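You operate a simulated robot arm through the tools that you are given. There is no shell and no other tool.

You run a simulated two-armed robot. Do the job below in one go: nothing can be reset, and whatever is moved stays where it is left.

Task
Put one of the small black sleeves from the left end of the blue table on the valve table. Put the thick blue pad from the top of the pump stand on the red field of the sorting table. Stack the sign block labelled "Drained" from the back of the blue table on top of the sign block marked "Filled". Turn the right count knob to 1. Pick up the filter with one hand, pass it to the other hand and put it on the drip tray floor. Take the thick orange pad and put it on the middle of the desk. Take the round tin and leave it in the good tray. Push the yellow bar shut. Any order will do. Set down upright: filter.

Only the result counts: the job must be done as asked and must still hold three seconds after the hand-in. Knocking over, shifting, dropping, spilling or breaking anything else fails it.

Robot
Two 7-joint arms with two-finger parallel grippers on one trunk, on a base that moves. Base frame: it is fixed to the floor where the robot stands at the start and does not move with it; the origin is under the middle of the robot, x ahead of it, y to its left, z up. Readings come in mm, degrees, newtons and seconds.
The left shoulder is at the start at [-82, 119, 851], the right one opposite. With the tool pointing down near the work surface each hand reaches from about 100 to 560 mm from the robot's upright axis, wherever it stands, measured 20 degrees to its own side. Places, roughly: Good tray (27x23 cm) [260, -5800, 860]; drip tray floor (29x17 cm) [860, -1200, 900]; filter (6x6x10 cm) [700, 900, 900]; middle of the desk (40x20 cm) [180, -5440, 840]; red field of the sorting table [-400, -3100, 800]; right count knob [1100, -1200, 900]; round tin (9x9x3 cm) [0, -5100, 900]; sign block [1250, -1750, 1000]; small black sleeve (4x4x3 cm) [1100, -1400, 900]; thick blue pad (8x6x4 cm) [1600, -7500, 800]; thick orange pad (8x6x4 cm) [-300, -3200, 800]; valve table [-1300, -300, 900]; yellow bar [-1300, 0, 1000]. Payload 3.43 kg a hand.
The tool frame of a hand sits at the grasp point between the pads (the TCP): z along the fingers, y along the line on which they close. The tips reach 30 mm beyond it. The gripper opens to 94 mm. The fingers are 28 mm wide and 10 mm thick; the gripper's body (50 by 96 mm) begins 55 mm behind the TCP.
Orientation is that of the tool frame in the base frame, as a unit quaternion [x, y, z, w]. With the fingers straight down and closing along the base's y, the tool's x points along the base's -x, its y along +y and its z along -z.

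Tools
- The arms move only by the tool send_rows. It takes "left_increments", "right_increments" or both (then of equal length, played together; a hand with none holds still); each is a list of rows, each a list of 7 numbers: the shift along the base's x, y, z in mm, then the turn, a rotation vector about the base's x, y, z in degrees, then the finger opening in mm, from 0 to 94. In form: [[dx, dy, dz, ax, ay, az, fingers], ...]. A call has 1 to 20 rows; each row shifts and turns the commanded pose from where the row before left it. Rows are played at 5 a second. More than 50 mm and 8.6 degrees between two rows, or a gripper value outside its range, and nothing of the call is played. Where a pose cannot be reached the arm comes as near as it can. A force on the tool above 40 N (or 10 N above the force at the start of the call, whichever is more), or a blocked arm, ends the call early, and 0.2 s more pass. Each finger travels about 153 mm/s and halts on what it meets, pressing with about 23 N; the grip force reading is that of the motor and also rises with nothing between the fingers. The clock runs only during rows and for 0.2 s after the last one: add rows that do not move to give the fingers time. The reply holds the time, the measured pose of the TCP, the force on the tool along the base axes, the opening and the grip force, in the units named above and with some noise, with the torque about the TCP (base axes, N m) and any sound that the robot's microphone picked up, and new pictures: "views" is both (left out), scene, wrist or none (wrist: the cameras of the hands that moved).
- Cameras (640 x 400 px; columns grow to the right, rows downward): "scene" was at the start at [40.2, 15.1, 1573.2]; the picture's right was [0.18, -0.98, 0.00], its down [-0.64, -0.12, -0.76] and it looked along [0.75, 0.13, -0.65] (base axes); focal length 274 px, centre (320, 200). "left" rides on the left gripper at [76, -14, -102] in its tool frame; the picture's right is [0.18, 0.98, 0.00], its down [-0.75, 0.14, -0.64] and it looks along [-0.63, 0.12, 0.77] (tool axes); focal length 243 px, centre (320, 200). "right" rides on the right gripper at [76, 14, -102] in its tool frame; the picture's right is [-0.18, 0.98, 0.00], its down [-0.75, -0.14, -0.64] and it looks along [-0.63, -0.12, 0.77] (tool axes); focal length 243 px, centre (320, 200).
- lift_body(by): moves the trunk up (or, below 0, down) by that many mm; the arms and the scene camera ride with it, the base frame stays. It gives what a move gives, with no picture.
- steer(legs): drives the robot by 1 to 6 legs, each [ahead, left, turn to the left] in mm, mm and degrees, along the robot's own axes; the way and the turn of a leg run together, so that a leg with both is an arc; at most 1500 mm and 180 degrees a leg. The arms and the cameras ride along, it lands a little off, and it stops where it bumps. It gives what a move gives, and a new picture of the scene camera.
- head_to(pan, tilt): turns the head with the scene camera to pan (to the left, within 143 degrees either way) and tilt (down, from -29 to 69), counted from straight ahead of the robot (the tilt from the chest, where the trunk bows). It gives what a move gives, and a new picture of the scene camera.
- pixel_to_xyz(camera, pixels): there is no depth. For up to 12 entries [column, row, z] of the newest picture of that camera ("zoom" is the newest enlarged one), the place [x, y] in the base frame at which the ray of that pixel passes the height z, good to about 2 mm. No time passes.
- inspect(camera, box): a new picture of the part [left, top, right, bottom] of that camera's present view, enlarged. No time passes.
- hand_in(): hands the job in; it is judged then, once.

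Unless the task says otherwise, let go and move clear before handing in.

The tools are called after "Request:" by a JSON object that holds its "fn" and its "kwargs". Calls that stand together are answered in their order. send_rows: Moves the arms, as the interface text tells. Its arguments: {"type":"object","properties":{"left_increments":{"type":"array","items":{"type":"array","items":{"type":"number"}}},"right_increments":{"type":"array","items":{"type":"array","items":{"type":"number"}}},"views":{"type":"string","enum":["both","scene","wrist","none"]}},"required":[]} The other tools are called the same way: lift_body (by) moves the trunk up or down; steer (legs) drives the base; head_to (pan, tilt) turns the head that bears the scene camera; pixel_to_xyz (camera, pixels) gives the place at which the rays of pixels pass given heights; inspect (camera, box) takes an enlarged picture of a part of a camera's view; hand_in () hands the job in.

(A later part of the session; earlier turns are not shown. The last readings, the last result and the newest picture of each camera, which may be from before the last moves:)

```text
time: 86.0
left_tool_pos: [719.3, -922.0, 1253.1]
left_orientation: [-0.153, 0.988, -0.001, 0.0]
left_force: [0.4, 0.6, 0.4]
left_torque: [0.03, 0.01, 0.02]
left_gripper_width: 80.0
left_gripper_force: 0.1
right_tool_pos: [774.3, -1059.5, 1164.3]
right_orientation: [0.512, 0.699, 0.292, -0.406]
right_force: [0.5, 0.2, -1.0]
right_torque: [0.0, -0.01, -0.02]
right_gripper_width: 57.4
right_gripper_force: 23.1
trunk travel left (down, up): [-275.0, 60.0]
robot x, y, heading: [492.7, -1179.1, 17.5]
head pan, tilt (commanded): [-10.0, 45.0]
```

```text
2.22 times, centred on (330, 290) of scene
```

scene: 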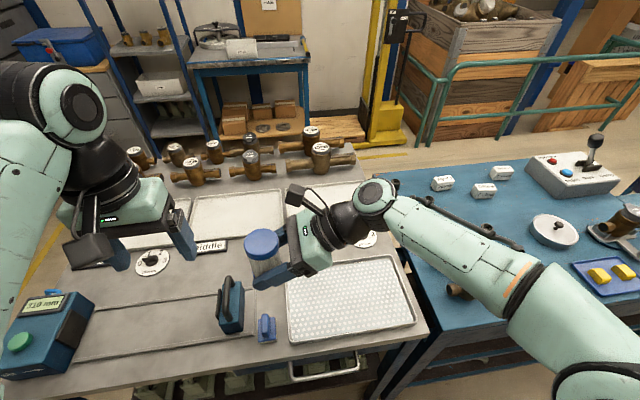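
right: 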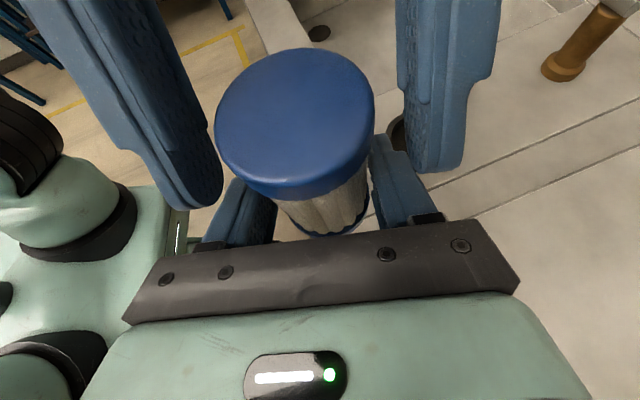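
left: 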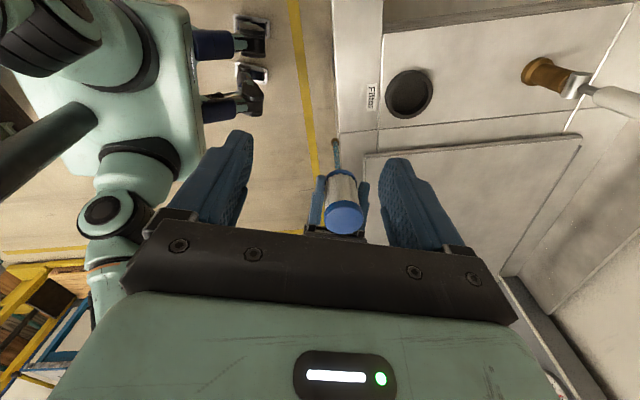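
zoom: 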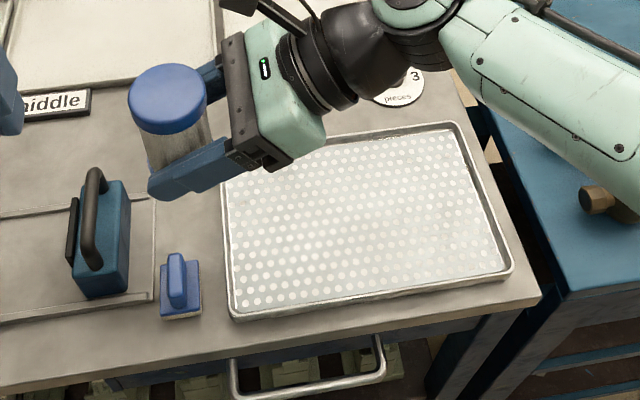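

The tray's corners give a centre of (859,−1197) at z≈900. I'll move the filter over the tray's left half at height, then check.

Request:
{"fn": "send_rows", "kwargs": {"right_increments": [[15, -20, 0, 0, 0, 0, 30], [15, -20, 0, 0, 0, 0, 30], [15, -20, 0, 0, 0, 0, 30], [15, -20, 0, 0, 0, 0, 30], [16, -20, 0, 0, 0, 0, 30], [0, 0, -40, 0, 0, 0, 30], [0, 0, -40, 0, 0, 0, 30], [0, 0, -30, 0, 0, 0, 30], [0, 0, 0, 0, 0, 0, 30]], "views": "both"}}

```text
time: 88.0
left_tool_pos: [718.4, -921.8, 1253.5]
left_orientation: [-0.154, 0.988, 0.001, 0.0]
left_force: [-0.3, 0.5, 0.6]
left_torque: [0.01, 0.01, 0.0]
left_gripper_width: 80.0
left_gripper_force: 0.0
right_tool_pos: [850.9, -1160.6, 1053.1]
right_orientation: [0.512, 0.699, 0.292, -0.406]
right_force: [0.8, 0.8, -2.3]
right_torque: [-0.03, 0.02, -0.01]
right_gripper_width: 57.2
right_gripper_force: 22.8
trunk travel left (down, up): [-275.0, 60.0]
robot x, y, heading: [495.0, -1178.8, 17.7]
head pan, tilt (commanded): [-10.0, 45.0]
```

scene: 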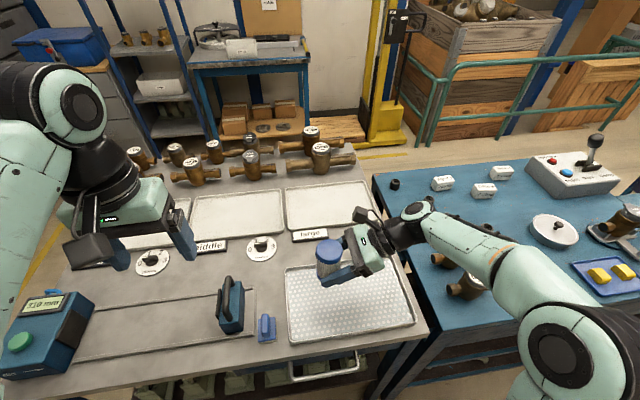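
right: 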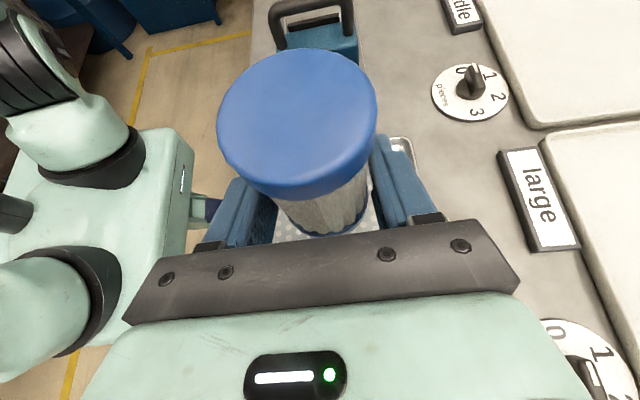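

The right forearm passes near the meters at (445,256) and (466,285). I'll measure clearances before lowering.

Request:
{"fn": "pixel_to_xyz", "kwargs": {"camera": "scene", "pixels": [[445, 268, 900], [470, 297, 900], [438, 250, 960], [458, 285, 960], [440, 225, 1150], [480, 262, 1130], [520, 300, 1120], [430, 245, 1130], [490, 300, 1060], [420, 208, 1170]]}}

Request:
{"fn": "inspect", "kwargs": {"camera": "scene", "box": [290, 180, 610, 380]}}

```text
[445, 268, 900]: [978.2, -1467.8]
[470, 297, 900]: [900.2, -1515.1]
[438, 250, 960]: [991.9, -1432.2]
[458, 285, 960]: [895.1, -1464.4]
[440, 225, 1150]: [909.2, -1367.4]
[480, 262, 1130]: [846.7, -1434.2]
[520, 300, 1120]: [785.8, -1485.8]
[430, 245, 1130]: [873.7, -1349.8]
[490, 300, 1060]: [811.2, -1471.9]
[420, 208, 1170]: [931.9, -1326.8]
```

```text
2.00 times, centred on (450, 280) of scene
```

zoom: 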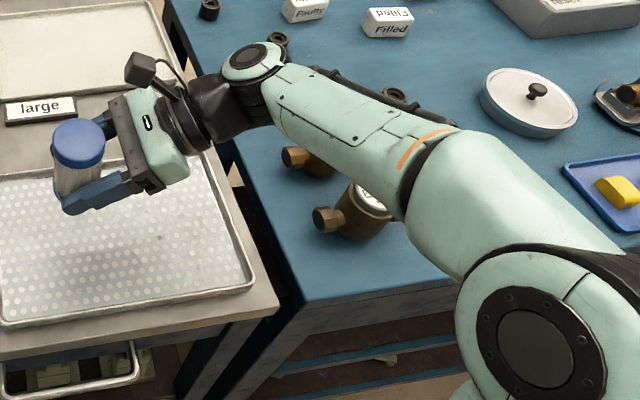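

Plan-view clearance between forearm and meters is about 25–30 mm. I'll lower by 60 mm and recheck.

Request:
{"fn": "send_rows", "kwargs": {"right_increments": [[0, 0, -20, 0, 0, 0, 30], [0, 0, -20, 0, 0, 0, 30], [0, 0, -20, 0, 0, 0, 30], [0, 0, 0, 0, 0, 0, 30]], "views": "both"}}

Request:
{"fn": "inspect", "kwargs": {"camera": "scene", "box": [290, 180, 610, 380]}}

```text
time: 89.0
left_tool_pos: [719.2, -921.9, 1253.2]
left_orientation: [-0.153, 0.988, 0.0, 0.0]
left_force: [0.7, 0.4, -0.7]
left_torque: [0.0, -0.02, 0.05]
left_gripper_width: 80.0
left_gripper_force: 0.1
right_tool_pos: [851.3, -1160.7, 993.2]
right_orientation: [0.512, 0.698, 0.293, -0.406]
right_force: [0.5, -0.4, -1.4]
right_torque: [0.01, 0.03, 0.03]
right_gripper_width: 57.2
right_gripper_force: 23.0
trunk travel left (down, up): [-275.0, 60.0]
robot x, y, heading: [491.5, -1178.6, 17.8]
head pan, tilt (commanded): [-10.0, 45.0]
```

scene: 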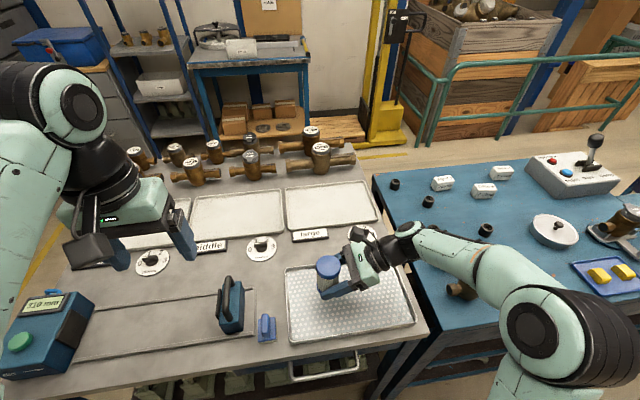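
right: 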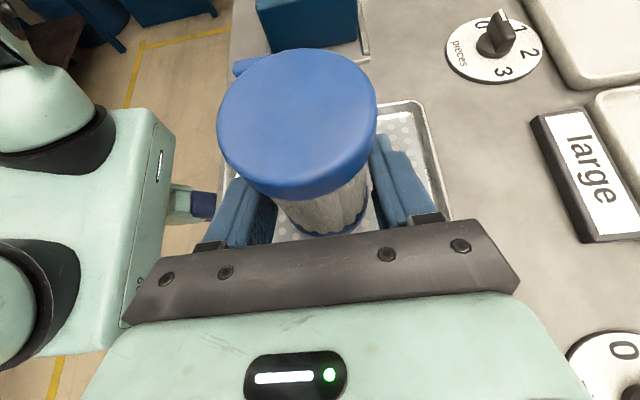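

```text
2.00 times, centred on (450, 280) of scene
```

zoom: 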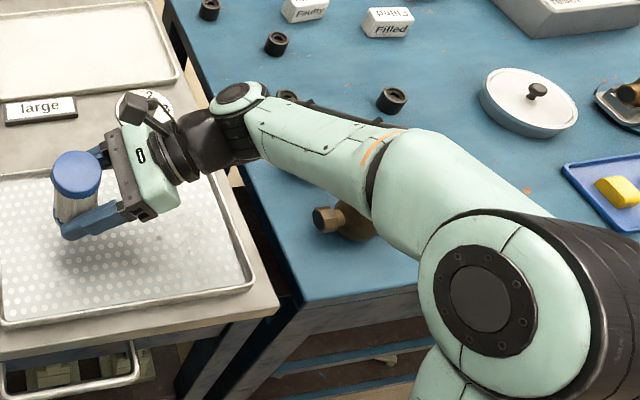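

The elbow rises as I go down, so the forearm clears the meters. Lowering further toward the tray floor.

Request:
{"fn": "send_rows", "kwargs": {"right_increments": [[0, 0, -15, 0, 0, 0, 30], [0, 0, -15, 0, 0, 0, 30], [0, 0, -10, 0, 0, 0, 30], [0, 0, 0, 0, 0, 0, 30]], "views": "both"}}

Request:
{"fn": "inspect", "kwargs": {"camera": "scene", "box": [270, 210, 470, 350]}}

```text
time: 90.0
left_tool_pos: [719.7, -922.5, 1252.7]
left_orientation: [-0.154, 0.988, -0.001, 0.0]
left_force: [0.4, -0.2, -0.1]
left_torque: [-0.01, 0.02, -0.01]
left_gripper_width: 80.1
left_gripper_force: 0.0
right_tool_pos: [850.8, -1159.8, 954.3]
right_orientation: [0.512, 0.699, 0.292, -0.405]
right_force: [-0.2, -0.3, -2.5]
right_torque: [-0.02, 0.0, 0.02]
right_gripper_width: 57.4
right_gripper_force: 22.6
trunk travel left (down, up): [-275.0, 60.0]
robot x, y, heading: [494.2, -1174.6, 17.7]
head pan, tilt (commanded): [-10.0, 45.0]
```

scene: 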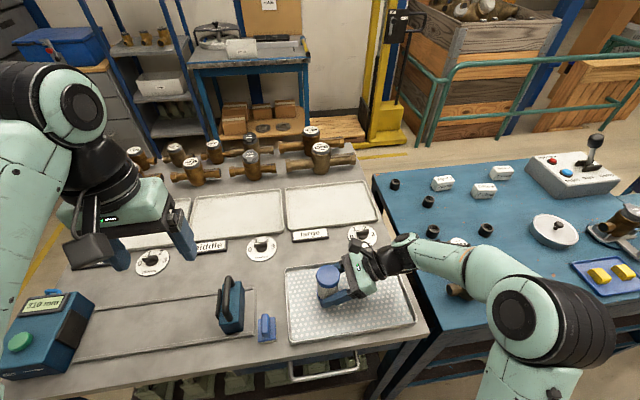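
right: 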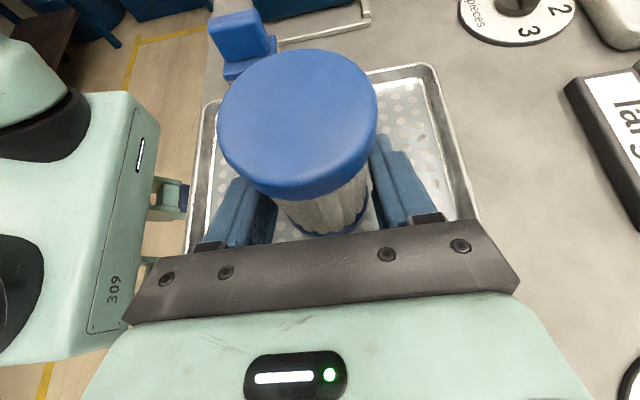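

```text
2.86 times, centred on (370, 280) of scene
```

zoom: 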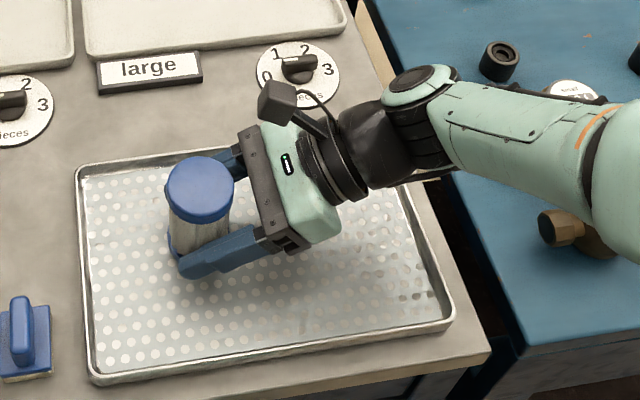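

The filter is well inside the tray. Lowering in small steps to feel the floor.

Request:
{"fn": "send_rows", "kwargs": {"right_increments": [[0, 0, -6, 0, 0, 0, 30], [0, 0, -4, 0, 0, 0, 30], [0, 0, -2, 0, 0, 0, 30], [0, 0, -2, 0, 0, 0, 30], [0, 0, -2, 0, 0, 0, 30], [0, 0, -2, 0, 0, 0, 30], [0, 0, 0, 0, 0, 0, 30]], "views": "none"}}

```text
time: 91.6
left_tool_pos: [717.7, -922.6, 1252.2]
left_orientation: [-0.152, 0.988, 0.0, 0.001]
left_force: [0.6, 0.5, -0.3]
left_torque: [0.01, 0.0, 0.03]
left_gripper_width: 79.7
left_gripper_force: 0.1
right_tool_pos: [851.1, -1159.6, 935.9]
right_orientation: [0.511, 0.699, 0.292, -0.405]
right_force: [0.8, -0.2, 19.2]
right_torque: [0.15, -0.03, -0.1]
right_gripper_width: 57.3
right_gripper_force: 22.9
trunk travel left (down, up): [-275.0, 60.0]
robot x, y, heading: [494.0, -1176.8, 17.9]
head pan, tilt (commanded): [-10.0, 45.0]
```

Contact at TCP z≈936 (19 N). I'll ease up slightly and check that the filter stands straight before letting go.

Request:
{"fn": "send_rows", "kwargs": {"right_increments": [[0, 0, 1, 0, 0, 0, 30], [0, 0, 0, 0, 0, 0, 30]], "views": "none"}}

Request:
{"fn": "inspect", "kwargs": {"camera": "scene", "box": [290, 230, 430, 330]}}

Request:
{"fn": "inspect", "kwargs": {"camera": "right", "box": [180, 30, 420, 250]}}

```text
time: 92.2
left_tool_pos: [718.8, -921.8, 1253.3]
left_orientation: [-0.153, 0.988, -0.001, 0.0]
left_force: [-0.7, -0.8, -0.3]
left_torque: [0.0, 0.01, 0.03]
left_gripper_width: 80.1
left_gripper_force: 0.1
right_tool_pos: [849.6, -1158.5, 936.9]
right_orientation: [0.512, 0.698, 0.292, -0.406]
right_force: [2.1, 4.5, 12.7]
right_torque: [0.4, -0.03, -0.05]
right_gripper_width: 56.9
right_gripper_force: 22.0
trunk travel left (down, up): [-275.0, 60.0]
robot x, y, heading: [494.9, -1179.5, 17.5]
head pan, tilt (commanded): [-10.0, 45.0]
```

```text
4.00 times, centred on (360, 280) of scene
```

zoom: 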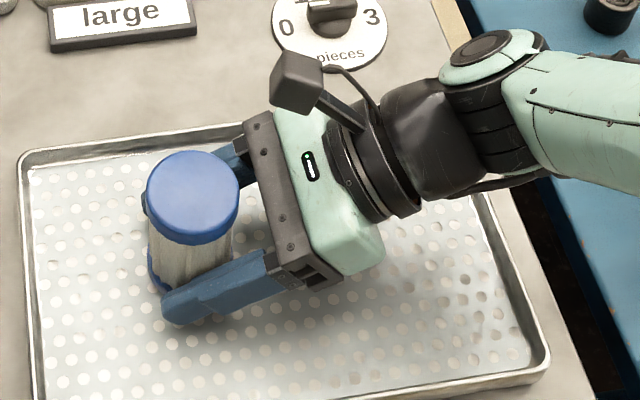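

```text
1.82 times, centred on (300, 140) of right
```

zoom: 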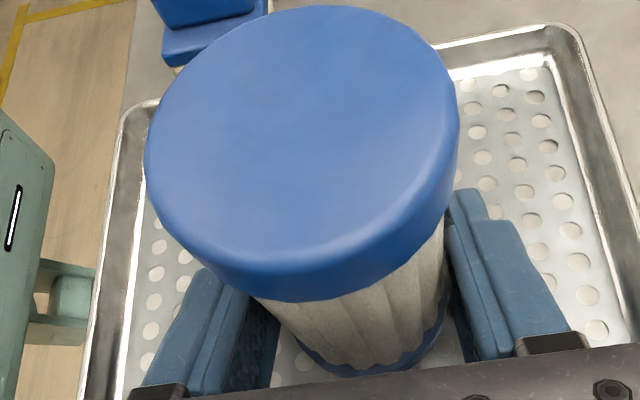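

Request:
{"fn": "send_rows", "kwargs": {"right_increments": [[0, 0, 1, 0, 0, 0, 30], [0, 0, 0, 0, 0, 0, 30], [0, 0, 0, 0, 0, 0, 62], [0, 0, 0, 0, 0, 0, 75], [0, 0, 0, 0, 0, 0, 94], [0, 0, 0, 0, 0, 0, 94]], "views": "both"}}

```text
time: 93.6
left_tool_pos: [719.0, -921.5, 1253.1]
left_orientation: [-0.152, 0.988, 0.0, -0.001]
left_force: [0.0, 0.6, 0.4]
left_torque: [0.0, -0.02, 0.0]
left_gripper_width: 80.1
left_gripper_force: 0.0
right_tool_pos: [851.2, -1159.5, 937.7]
right_orientation: [0.512, 0.699, 0.292, -0.405]
right_force: [-0.3, 0.4, -0.5]
right_torque: [-0.01, -0.01, 0.02]
right_gripper_width: 94.1
right_gripper_force: 0.0
trunk travel left (down, up): [-275.0, 60.0]
robot x, y, heading: [495.7, -1178.7, 17.8]
head pan, tilt (commanded): [-10.0, 45.0]
```

scene: 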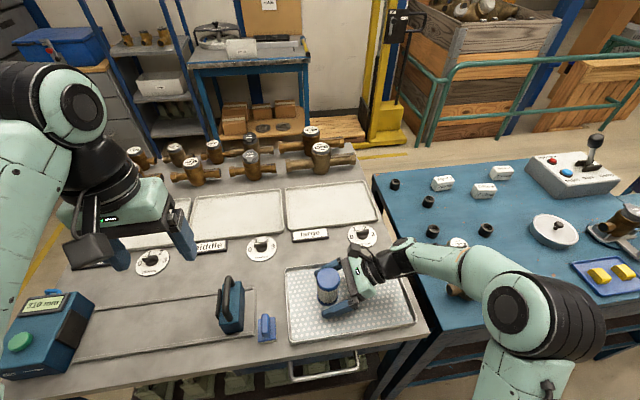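
right: 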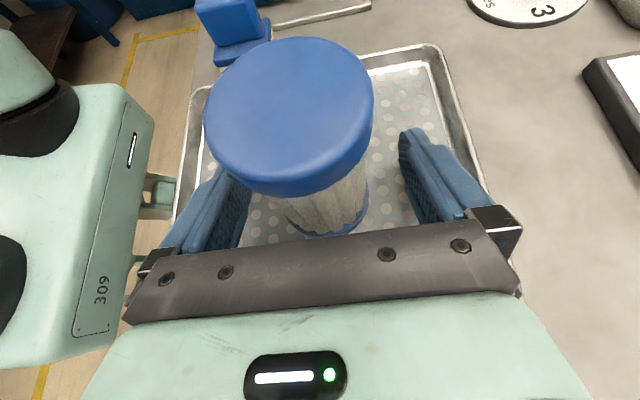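

The filter stands free in the tray. I'll raise the open hand straight up past it.

Request:
{"fn": "send_rows", "kwargs": {"right_increments": [[0, 0, 15, 0, 0, 0, 94], [2, -6, 25, 0, 0, 0, 94], [2, -6, 35, 0, 0, 0, 94], [0, 0, 40, 0, 0, 0, 94], [0, 0, 40, 0, 0, 0, 94], [0, 0, 40, 0, 0, 0, 94], [0, 0, 0, 0, 0, 0, 94]], "views": "both"}}

Request:
{"fn": "inspect", "kwargs": {"camera": "scene", "box": [270, 200, 470, 350]}}

```text
time: 95.2
left_tool_pos: [718.6, -921.7, 1253.1]
left_orientation: [-0.152, 0.988, 0.0, 0.001]
left_force: [-0.5, 0.4, -0.6]
left_torque: [0.01, -0.02, -0.02]
left_gripper_width: 80.3
left_gripper_force: 0.1
right_tool_pos: [853.5, -1171.3, 1134.0]
right_orientation: [0.512, 0.698, 0.292, -0.406]
right_force: [-0.4, -0.3, 0.0]
right_torque: [0.02, 0.02, -0.01]
right_gripper_width: 93.9
right_gripper_force: 0.1
trunk travel left (down, up): [-275.0, 60.0]
robot x, y, heading: [497.6, -1181.8, 17.6]
head pan, tilt (commanded): [-10.0, 45.0]
```

scene: 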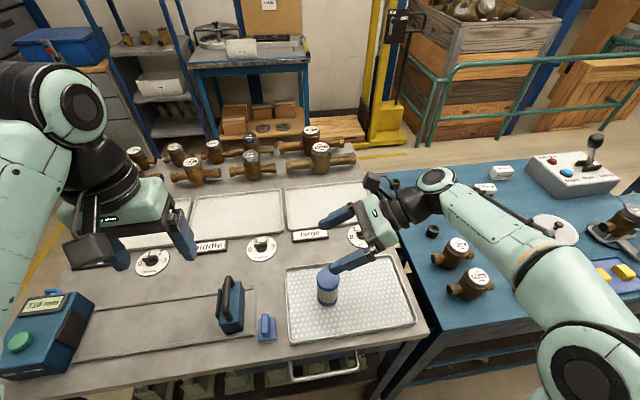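
right: 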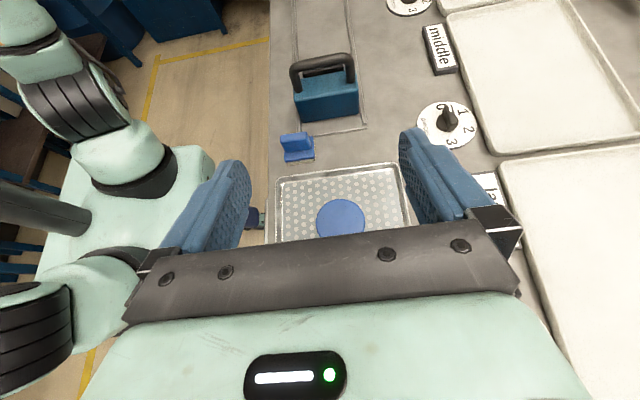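

```text
2.67 times, centred on (370, 275) of scene
```

zoom: 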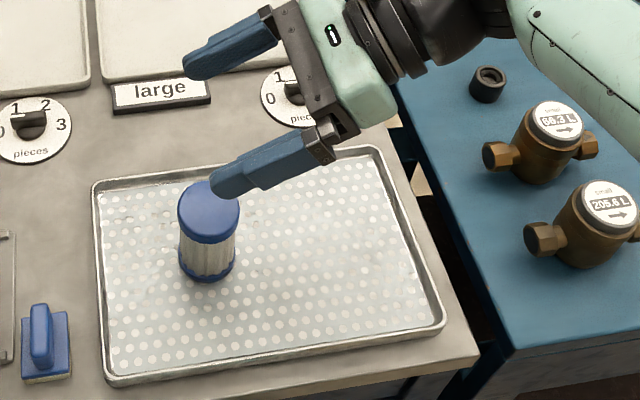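

The filter is standing upright in the tray. Now I'll bring the right hand back to vertical and neutral yaw, clear of the right dial, so I can see the knob.

Request:
{"fn": "send_rows", "kwargs": {"right_increments": [[-2, -11, 8, -7.15, -2.27, 0, 94], [-2, -11, 8, -7.15, -2.27, 0, 94], [-2, -11, 8, -7.15, -2.27, 0, 94], [-2, -11, 8, -7.15, -2.27, 0, 94], [-2, -11, 8, -7.15, -2.27, 0, 94], [-2, -11, 8, -7.15, -2.27, 0, 94], [-2, -11, 8, -7.15, -2.27, 0, 94], [-2, -11, 8, -7.15, -2.27, 0, 94], [-10, 0, 0, 0, 0, 8.2, 94], [-10, 0, 0, 0, 0, 8.2, 94], [-10, 0, 0, 0, 0, 8.2, 94], [-10, 0, 0, 0, 0, 8.2, 94], [-10, 0, 0, 0, 0, 8.2, 94], [-10, 0, 0, 0, 0, 8.2, 94], [0, 0, 0, 0, 0, 8.2, 94], [0, 0, 0, 0, 0, 8.2, 94], [0, 0, 0, 0, 0, 8.2, 94], [0, 0, 0, 0, 0, 8.2, 94]], "views": "both"}}

```text
time: 99.0
left_tool_pos: [718.8, -922.2, 1252.1]
left_orientation: [-0.154, 0.988, 0.001, 0.0]
left_force: [0.1, -0.1, 0.1]
left_torque: [0.0, 0.01, -0.03]
left_gripper_width: 80.0
left_gripper_force: 0.1
right_tool_pos: [778.0, -1259.0, 1197.5]
right_orientation: [-0.082, 0.997, -0.004, 0.0]
right_force: [-0.4, 0.4, 0.2]
right_torque: [-0.03, -0.01, 0.01]
right_gripper_width: 94.2
right_gripper_force: 0.0
trunk travel left (down, up): [-275.0, 60.0]
robot x, y, heading: [494.9, -1176.7, 17.4]
head pan, tilt (commanded): [-10.0, 45.0]
```

scene: 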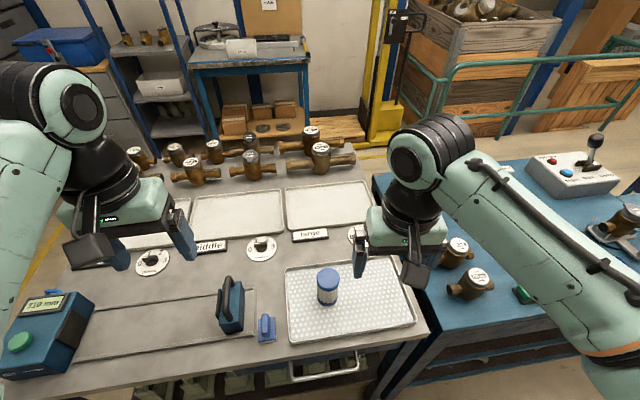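
right: 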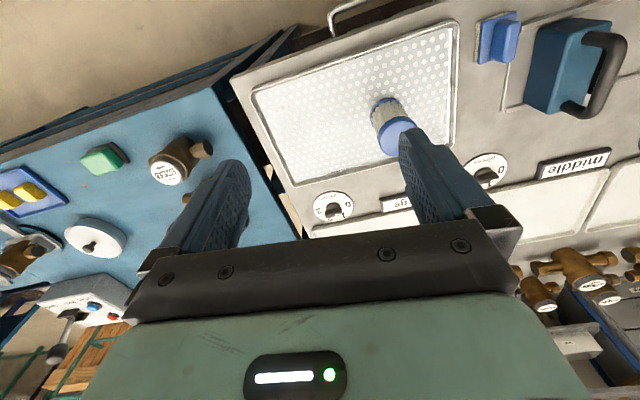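

The right wrist camera sees the right dial at (333,207). Zooming in on it.

Request:
{"fn": "inspect", "kwargs": {"camera": "right", "box": [295, 175, 375, 225]}}

Request:
{"fn": "pixel_to_xyz", "kwargs": {"camera": "right", "pixels": [[333, 207, 900], [333, 207, 910], [333, 210, 920]]}}

```text
8.00 times, centred on (335, 200) of right
```

zoom: 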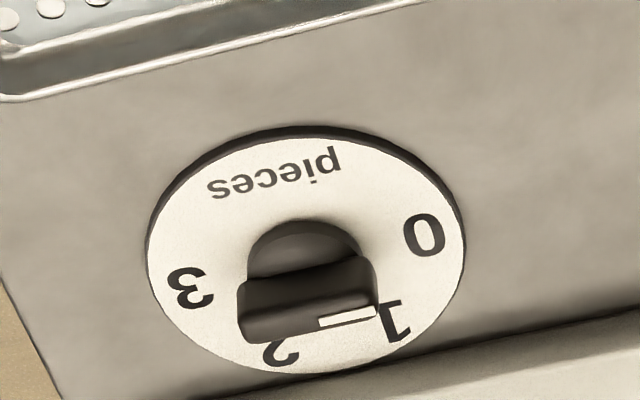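

```text
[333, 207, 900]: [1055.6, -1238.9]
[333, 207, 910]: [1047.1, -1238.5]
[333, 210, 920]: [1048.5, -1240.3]
```

The indicator line on the knob points at 0; 1 is about 55° clockwise. I'll check how close I can drive (drawer handle at (325,375)), then test the yaw needed to grip the knob bar.

Request:
{"fn": "pixel_to_xyz", "kwargs": {"camera": "scene", "pixels": [[325, 376, 850], [325, 376, 800], [292, 378, 850], [358, 370, 850], [300, 352, 890], [425, 330, 890]]}}

Request:
{"fn": "send_rows", "kwargs": {"right_increments": [[0, 0, 0, 0, 0, 8.2, 94], [0, 0, 0, 0, 0, 8.2, 94], [0, 0, 0, 0, 0, 8.2, 94], [0, 0, 0, 0, 0, 8.2, 94], [0, 0, 0, 0, 0, 8.2, 94], [0, 0, 0, 0, 0, 8.2, 94], [0, 0, 0, 0, 0, 8.2, 94], [0, 0, 0, 0, 0, 8.2, 94], [0, 0, 0, 0, 0, 8.2, 94], [0, 0, 0, 0, 0, 8.2, 94], [0, 0, 0, 0, 0, 8.2, 94], [0, 0, 0, 0, 0, 8.2, 94], [0, 0, 0, 0, 0, 0, 94]], "views": "both"}}

```text
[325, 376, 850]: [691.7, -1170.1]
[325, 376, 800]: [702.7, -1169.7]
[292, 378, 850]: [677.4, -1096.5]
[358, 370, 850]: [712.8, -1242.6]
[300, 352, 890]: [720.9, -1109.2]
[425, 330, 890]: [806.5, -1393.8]
```

```text
time: 101.8
left_tool_pos: [719.3, -921.1, 1253.9]
left_orientation: [-0.154, 0.988, 0.0, 0.001]
left_force: [-0.6, -0.4, -0.6]
left_torque: [-0.01, 0.01, -0.03]
left_gripper_width: 79.8
left_gripper_force: 0.1
right_tool_pos: [778.3, -1259.9, 1197.0]
right_orientation: [0.808, -0.589, 0.002, -0.004]
right_force: [-0.4, -0.2, -0.9]
right_torque: [0.03, 0.01, 0.0]
right_gripper_width: 94.0
right_gripper_force: 0.1
trunk travel left (down, up): [-275.0, 60.0]
robot x, y, heading: [495.9, -1174.7, 17.7]
head pan, tilt (commanded): [-10.0, 45.0]
```

scene: 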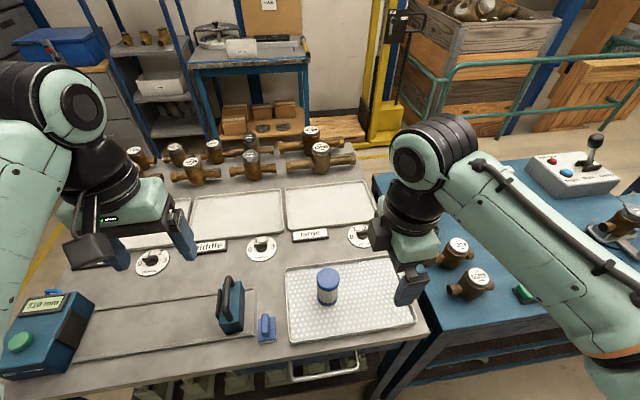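
right: 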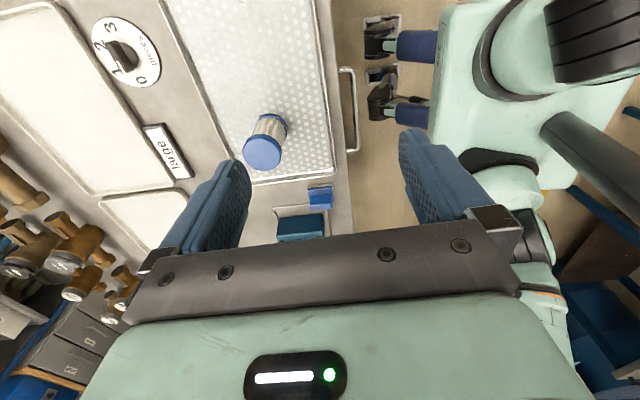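

Request:
{"fn": "pixel_to_xyz", "kwargs": {"camera": "right", "pixels": [[365, 40, 0], [365, 40, 300], [365, 40, 600], [368, 100, 0], [368, 100, 600], [430, 60, 600], [430, 60, 800], [350, 100, 850], [125, 55, 905], [264, 148, 990], [262, 127, 905]]}}

Request:
{"fn": "inspect", "kwargs": {"camera": "right", "box": [320, 0, 480, 140]}}

Request:
{"fn": "inspect", "kwargs": {"camera": "right", "box": [80, 0, 180, 100]}}

```text
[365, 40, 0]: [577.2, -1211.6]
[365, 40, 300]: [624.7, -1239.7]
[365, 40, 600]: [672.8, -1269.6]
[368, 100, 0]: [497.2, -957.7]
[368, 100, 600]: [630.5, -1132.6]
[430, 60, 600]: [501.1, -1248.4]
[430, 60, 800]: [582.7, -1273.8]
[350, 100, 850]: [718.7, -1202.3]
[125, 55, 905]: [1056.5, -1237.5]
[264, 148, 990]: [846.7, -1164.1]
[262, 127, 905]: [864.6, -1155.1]
```

```text
2.86 times, centred on (400, 70) of right
```

zoom: 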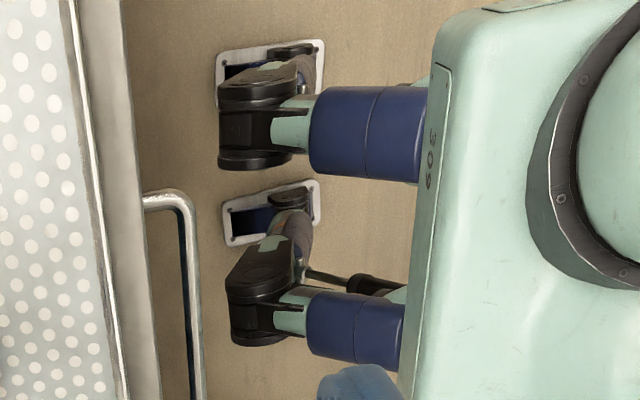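

```text
4.00 times, centred on (130, 50) of right
```

zoom: 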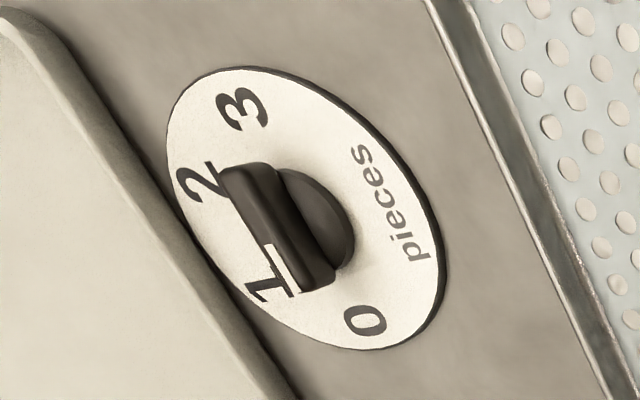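

Request:
{"fn": "pixel_to_xyz", "kwargs": {"camera": "zoom", "pixels": [[365, 320, 907], [265, 288, 907], [196, 181, 907], [246, 107, 907], [305, 208, 907], [167, 150, 907], [445, 270, 907], [250, 68, 907], [370, 348, 907], [285, 270, 930], [250, 172, 930], [320, 285, 930]]}}

```text
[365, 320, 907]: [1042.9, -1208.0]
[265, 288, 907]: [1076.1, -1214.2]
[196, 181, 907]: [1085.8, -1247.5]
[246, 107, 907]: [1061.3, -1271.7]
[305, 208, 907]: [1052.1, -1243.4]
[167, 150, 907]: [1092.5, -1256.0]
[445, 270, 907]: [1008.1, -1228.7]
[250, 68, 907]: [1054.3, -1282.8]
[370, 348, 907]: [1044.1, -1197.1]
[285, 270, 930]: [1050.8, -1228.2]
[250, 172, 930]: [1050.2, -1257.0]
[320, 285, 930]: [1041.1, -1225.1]
```

The pointer sits at about 104° (the "0" at 102°), and "1" is at 46°, so I need about −57° about z. The dial centre is (1050,−1241). I'll shift the robot slightly forward and right for reach.

Request:
{"fn": "steer", "kwargs": {"legs": [[35, -80, 0]]}}

```text
time: 103.0
left_tool_pos: [757.5, -965.7, 1253.4]
left_orientation: [-0.153, 0.988, 0.0, 0.0]
left_force: [-0.7, 0.2, -0.8]
left_torque: [0.01, 0.01, -0.05]
left_gripper_width: 80.0
left_gripper_force: 0.0
right_tool_pos: [816.2, -1303.9, 1197.4]
right_orientation: [0.808, -0.59, 0.002, -0.003]
right_force: [0.5, 0.9, 0.3]
right_torque: [-0.04, -0.04, -0.01]
right_gripper_width: 93.9
right_gripper_force: 0.1
trunk travel left (down, up): [-275.0, 60.0]
robot x, y, heading: [532.6, -1219.6, 17.7]
head pan, tilt (commanded): [-10.0, 45.0]
stopped in leg 1: the robot was blocked; the commanded pose is now the measured one
```

scene: 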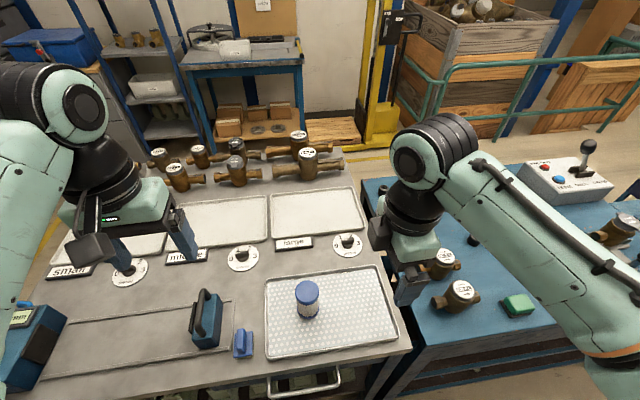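

I bumped lightly and stopped; the filter still stands at (307,298). I'll back off a little and shift right separately.

Request:
{"fn": "steer", "kwargs": {"legs": [[-25, 0, 0], [0, -60, 0]]}}

```text
time: 104.5
left_tool_pos: [739.3, -1000.0, 1253.2]
left_orientation: [-0.155, 0.988, 0.001, 0.0]
left_force: [-0.4, 0.1, 0.5]
left_torque: [0.03, 0.0, 0.0]
left_gripper_width: 80.3
left_gripper_force: 0.0
right_tool_pos: [799.6, -1337.6, 1195.0]
right_orientation: [0.809, -0.588, 0.001, -0.004]
right_force: [-0.6, -0.4, 0.0]
right_torque: [0.02, -0.03, 0.0]
right_gripper_width: 94.0
right_gripper_force: 0.1
trunk travel left (down, up): [-275.0, 60.0]
robot x, y, heading: [518.5, -1255.9, 18.1]
head pan, tilt (commanded): [-10.0, 45.0]
stopped in leg 2: the robot was blocked; the commanded pose is now the measured one
```

scene: 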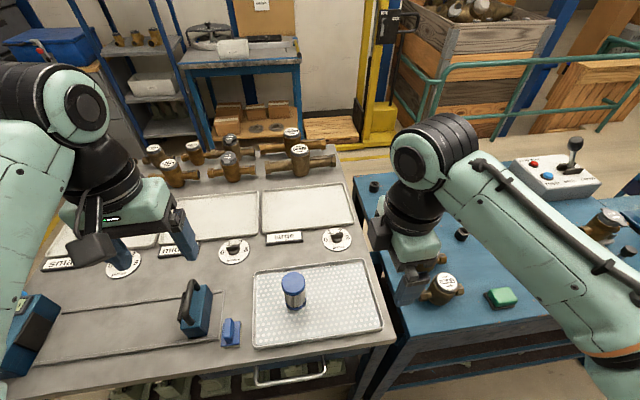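

Blocked again near the table's underside, but the dial is now about 530 mm away, which is in reach. I'll ease 10 mm left off the contact and look at the dial.

Request:
{"fn": "steer", "kwargs": {"legs": [[0, 10, 0]]}}

Request:
{"fn": "inspect", "kwargs": {"camera": "scene", "box": [270, 210, 390, 330]}}

Request:
{"fn": "inspect", "kwargs": {"camera": "right", "box": [0, 0, 640, 400]}}

```text
time: 105.3
left_tool_pos: [738.1, -991.0, 1252.8]
left_orientation: [-0.155, 0.988, 0.001, 0.0]
left_force: [0.2, -0.4, 0.5]
left_torque: [0.03, -0.03, 0.02]
left_gripper_width: 80.0
left_gripper_force: 0.0
right_tool_pos: [799.1, -1328.2, 1196.6]
right_orientation: [0.809, -0.588, 0.001, -0.003]
right_force: [-0.1, -0.8, -0.1]
right_torque: [0.0, 0.01, -0.01]
right_gripper_width: 94.1
right_gripper_force: 0.1
trunk travel left (down, up): [-275.0, 60.0]
robot x, y, heading: [517.2, -1247.2, 18.0]
head pan, tilt (commanded): [-10.0, 45.0]
```

scene: 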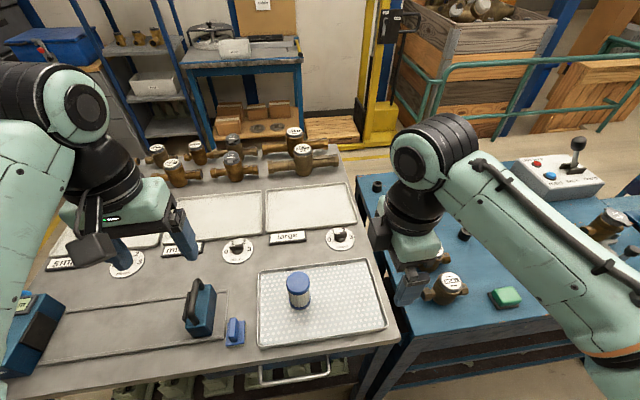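

```text
3.33 times, centred on (330, 270) of scene
```

zoom: 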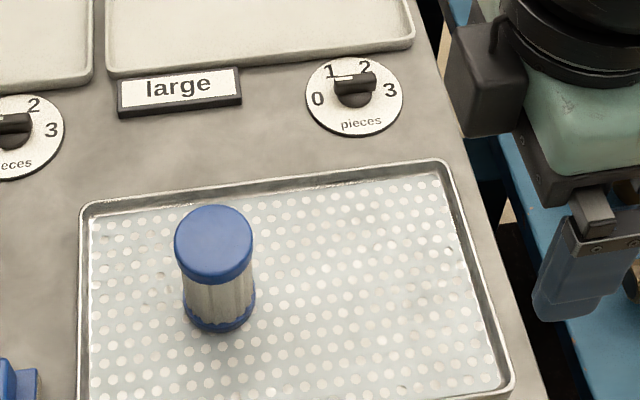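

```text
1.00 times, centred on (320, 200) of right (not enlarged: the box is as wide or as high as the picture)
```

zoom: 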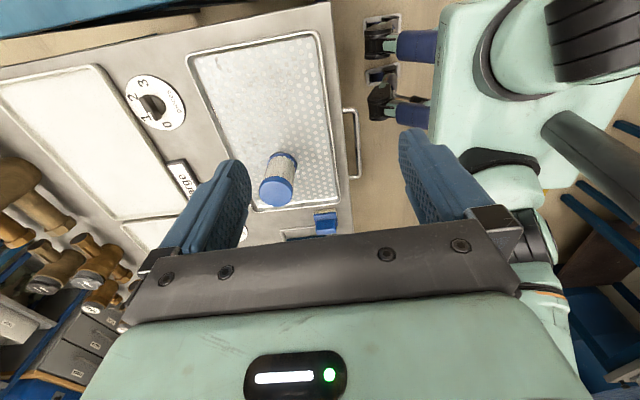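

I'll move the right hand over the dial centre with the fingers part-closed, then verify with the wrist camera.

Request:
{"fn": "send_rows", "kwargs": {"right_increments": [[41.8, 14.5, -8, 0, 0, -0.6, 50], [41.8, 14.5, -8, 0, 0, -0.6, 50], [41.8, 14.5, -8, 0, 0, -0.6, 50], [41.8, 14.5, -8, 0, 0, -0.6, 50], [41.8, 14.5, -8, 0, 0, -0.6, 50], [41.8, 14.5, -8, 0, 0, -0.5, 50], [0, 0, -30, 0, 0, 0, 50], [0, 0, -30, 0, 0, 0, 50], [0, 0, 0, 0, 0, 0, 50]], "views": "both"}}

```text
time: 107.3
left_tool_pos: [738.0, -990.1, 1251.7]
left_orientation: [-0.155, 0.988, 0.001, 0.0]
left_force: [-1.0, -0.2, -0.8]
left_torque: [-0.01, -0.01, -0.01]
left_gripper_width: 80.0
left_gripper_force: 0.1
right_tool_pos: [974.4, -1261.8, 1102.0]
right_orientation: [0.79, -0.613, 0.001, -0.003]
right_force: [-0.2, -0.3, 0.4]
right_torque: [0.01, 0.0, 0.0]
right_gripper_width: 50.1
right_gripper_force: 0.0
right hand out of reach, approached as far as the arm can: row 5, 6
trunk travel left (down, up): [-275.0, 60.0]
robot x, y, heading: [514.2, -1247.9, 18.3]
head pan, tilt (commanded): [-10.0, 45.0]
```

scene: 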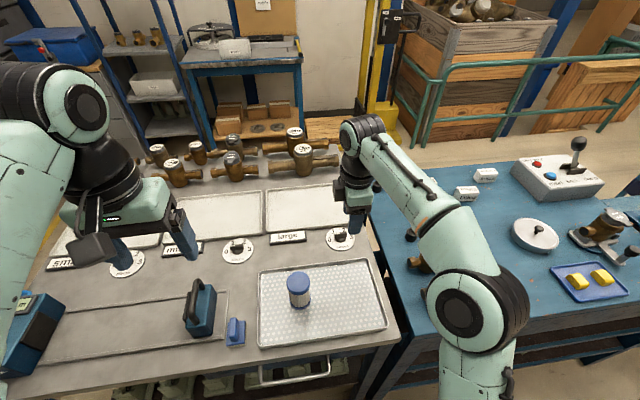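
right: 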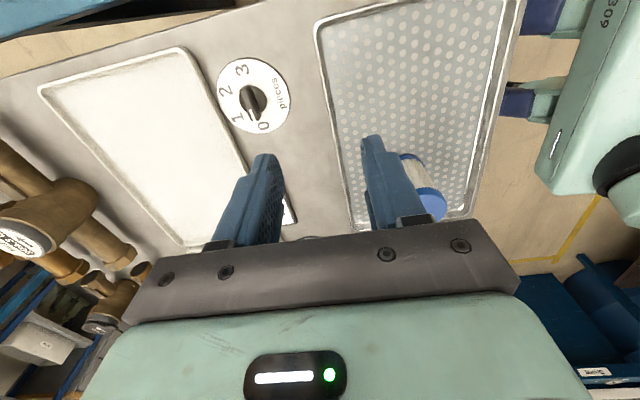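

The hand is short by about 78 mm because the arm was high; reach improves lower down. I'll lower to z≈1000 and extend again.

Request:
{"fn": "send_rows", "kwargs": {"right_increments": [[0, 0, -35, 0, 0, 0, 50], [0, 0, -35, 0, 0, 0, 50], [0, 0, -30, 0, 0, 0, 50], [25, 7, 0, 0, 0, 0, 50], [25, 7, 0, 0, 0, 0, 50], [25.6, 6.8, 0, 0, 0, 0, 50], [0, 0, 0, 0, 0, 0, 50]], "views": "both"}}

```text
time: 108.9
left_tool_pos: [737.0, -991.2, 1253.1]
left_orientation: [-0.156, 0.988, 0.001, 0.0]
left_force: [1.3, -0.5, 0.7]
left_torque: [0.04, -0.02, 0.01]
left_gripper_width: 80.0
left_gripper_force: 0.0
right_tool_pos: [1050.3, -1242.0, 1001.0]
right_orientation: [0.791, -0.612, 0.002, -0.003]
right_force: [-0.4, -0.9, -0.7]
right_torque: [-0.01, -0.01, -0.01]
right_gripper_width: 49.9
right_gripper_force: 0.1
trunk travel left (down, up): [-275.0, 60.0]
robot x, y, heading: [517.4, -1246.4, 18.4]
head pan, tilt (commanded): [-10.0, 45.0]
```

scene: 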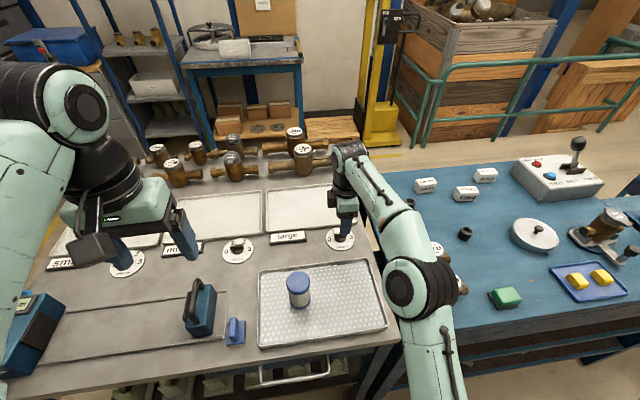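
right: 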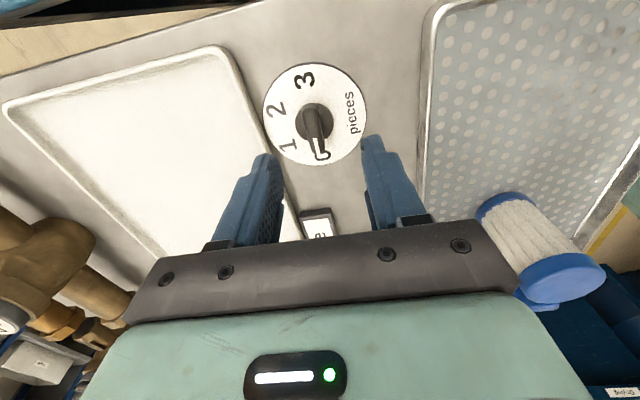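

The hand is over the dial with the pointer at 0 in view at (322,150). Zooming for exact centring.

Request:
{"fn": "inspect", "kwargs": {"camera": "right", "box": [250, 50, 390, 180]}}

```text
3.08 times, centred on (320, 115) of right
```

zoom: 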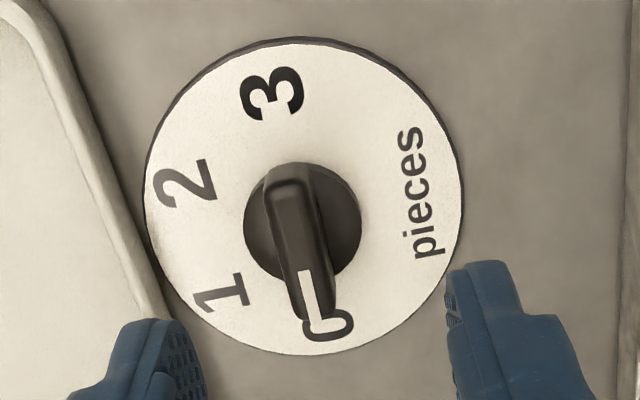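

The bar is parallel to the finger faces; I need a shift of about (5,−2) mm. Then I'll descend to straddle the bar.

Request:
{"fn": "send_rows", "kwargs": {"right_increments": [[5.3, -1.7, 0, 0, 0, 0, 50], [0, 0, -20, 0, 0, 0, 50], [0, 0, -18, 0, 0, 0, 50], [0, 0, -10, 0, 0, 0, 50], [0, 0, 0, 0, 0, 0, 50]], "views": "wrist"}}

Request:
{"fn": "inspect", "kwargs": {"camera": "right", "box": [220, 50, 420, 220]}}

```text
time: 110.1
left_tool_pos: [738.0, -991.5, 1251.5]
left_orientation: [-0.156, 0.988, 0.001, 0.0]
left_force: [-0.6, 1.2, -0.1]
left_torque: [-0.03, 0.05, -0.03]
left_gripper_width: 80.1
left_gripper_force: 0.1
right_tool_pos: [1055.0, -1246.1, 954.2]
right_orientation: [0.79, -0.613, 0.002, -0.004]
right_force: [0.1, -0.3, 0.2]
right_torque: [-0.01, -0.02, 0.0]
right_gripper_width: 50.0
right_gripper_force: 0.1
trunk travel left (down, up): [-275.0, 60.0]
robot x, y, heading: [512.9, -1245.2, 18.0]
head pan, tilt (commanded): [-10.0, 45.0]
```

right: 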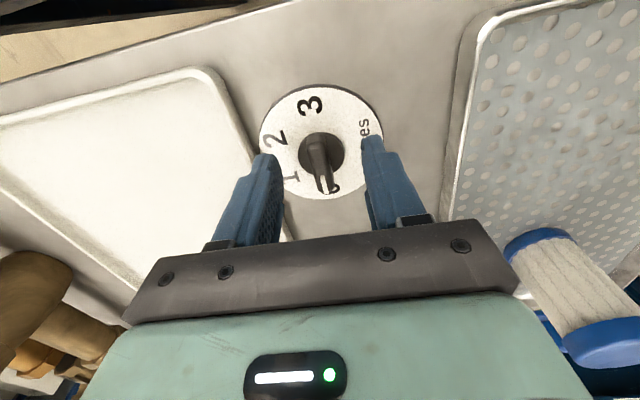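

```text
2.35 times, centred on (320, 135) of right
```

zoom: 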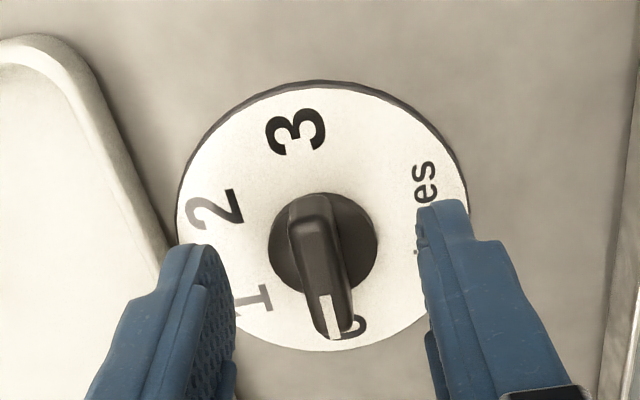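

Well centred. Down another 10 mm, then close on the bar.

Request:
{"fn": "send_rows", "kwargs": {"right_increments": [[0, 0, -6, 0, 0, 0, 50], [0, 0, -4, 0, 0, 0, 50], [0, 0, 0, 0, 0, 0, 35], [0, 0, 0, 0, 0, 0, 20], [0, 0, 0, 0, 0, 0, 5], [0, 0, 0, 0, 0, 0, 5], [0, 0, 0, 0, 0, 0, 5]], "views": "wrist"}}

```text
time: 111.7
left_tool_pos: [737.6, -991.3, 1252.6]
left_orientation: [-0.156, 0.988, 0.001, -0.001]
left_force: [-0.2, 0.1, 0.3]
left_torque: [-0.01, 0.0, 0.03]
left_gripper_width: 79.9
left_gripper_force: 0.1
right_tool_pos: [1055.7, -1244.9, 943.4]
right_orientation: [0.791, -0.612, 0.002, -0.002]
right_force: [3.9, -0.5, 0.8]
right_torque: [-0.32, 0.29, 0.03]
right_gripper_width: 12.0
right_gripper_force: 44.9
trunk travel left (down, up): [-275.0, 60.0]
robot x, y, heading: [513.6, -1245.4, 17.9]
head pan, tilt (commanded): [-10.0, 45.0]
```

right: 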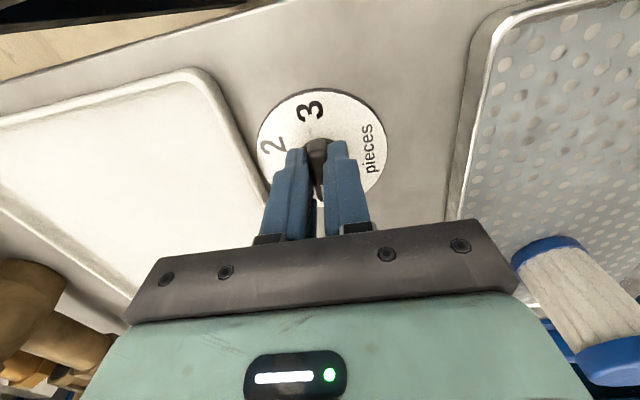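

Gripped the 12 mm bar. Rotating −57° about the vertical.

Request:
{"fn": "send_rows", "kwargs": {"right_increments": [[0, 0, 0, 0, 0, -7.1, 5], [0, 0, 0, 0, 0, -7.1, 5], [0, 0, 0, 0, 0, -7.1, 5], [0, 0, 0, 0, 0, -7.1, 5], [0, 0, 0, 0, 0, -7.1, 5], [0, 0, 0, 0, 0, -7.1, 5], [0, 0, 0, 0, 0, -7.1, 5], [0, 0, 0, 0, 0, -7.1, 5], [0, 0, 0, 0, 0, 0, 5]], "views": "wrist"}}

```text
time: 113.7
left_tool_pos: [733.5, -989.0, 1252.4]
left_orientation: [-0.155, 0.988, 0.0, 0.001]
left_force: [0.0, -0.3, 0.5]
left_torque: [-0.03, -0.03, -0.02]
left_gripper_width: 79.9
left_gripper_force: 0.1
right_tool_pos: [1051.6, -1243.1, 943.0]
right_orientation: [-0.404, 0.915, -0.002, -0.002]
right_force: [-34.4, 2.6, -10.2]
right_torque: [0.89, 0.05, 0.11]
right_gripper_width: 11.9
right_gripper_force: 44.8
trunk travel left (down, up): [-275.0, 60.0]
robot x, y, heading: [513.7, -1248.3, 18.4]
head pan, tilt (commanded): [-10.0, 45.0]
```

right: 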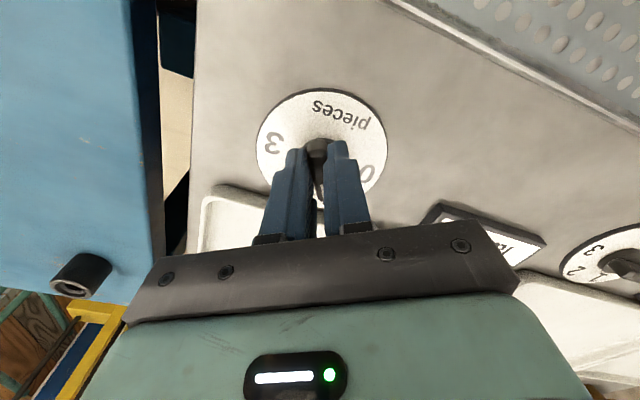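

Rotated 57°, with a side force of −34 N in x from slight misalignment. I'll relax that by shifting −4 mm in x, then open and rise.

Request:
{"fn": "send_rows", "kwargs": {"right_increments": [[-2, 0, 0, 0, 0, 0, 5], [-2, 0, 0, 0, 0, 0, 5], [0, 0, 0, 0, 0, 0, 5]], "views": "none"}}

```text
time: 114.5
left_tool_pos: [735.7, -990.1, 1251.6]
left_orientation: [-0.156, 0.988, 0.0, 0.0]
left_force: [0.9, 0.2, 0.2]
left_torque: [0.01, -0.01, 0.03]
left_gripper_width: 80.3
left_gripper_force: 0.0
right_tool_pos: [1050.6, -1241.8, 945.3]
right_orientation: [-0.404, 0.915, -0.003, 0.001]
right_force: [-13.4, 12.2, -9.2]
right_torque: [-0.54, 1.5, 0.11]
right_gripper_width: 12.0
right_gripper_force: 45.3
trunk travel left (down, up): [-275.0, 60.0]
robot x, y, heading: [511.8, -1246.1, 18.1]
head pan, tilt (commanded): [-10.0, 45.0]
```

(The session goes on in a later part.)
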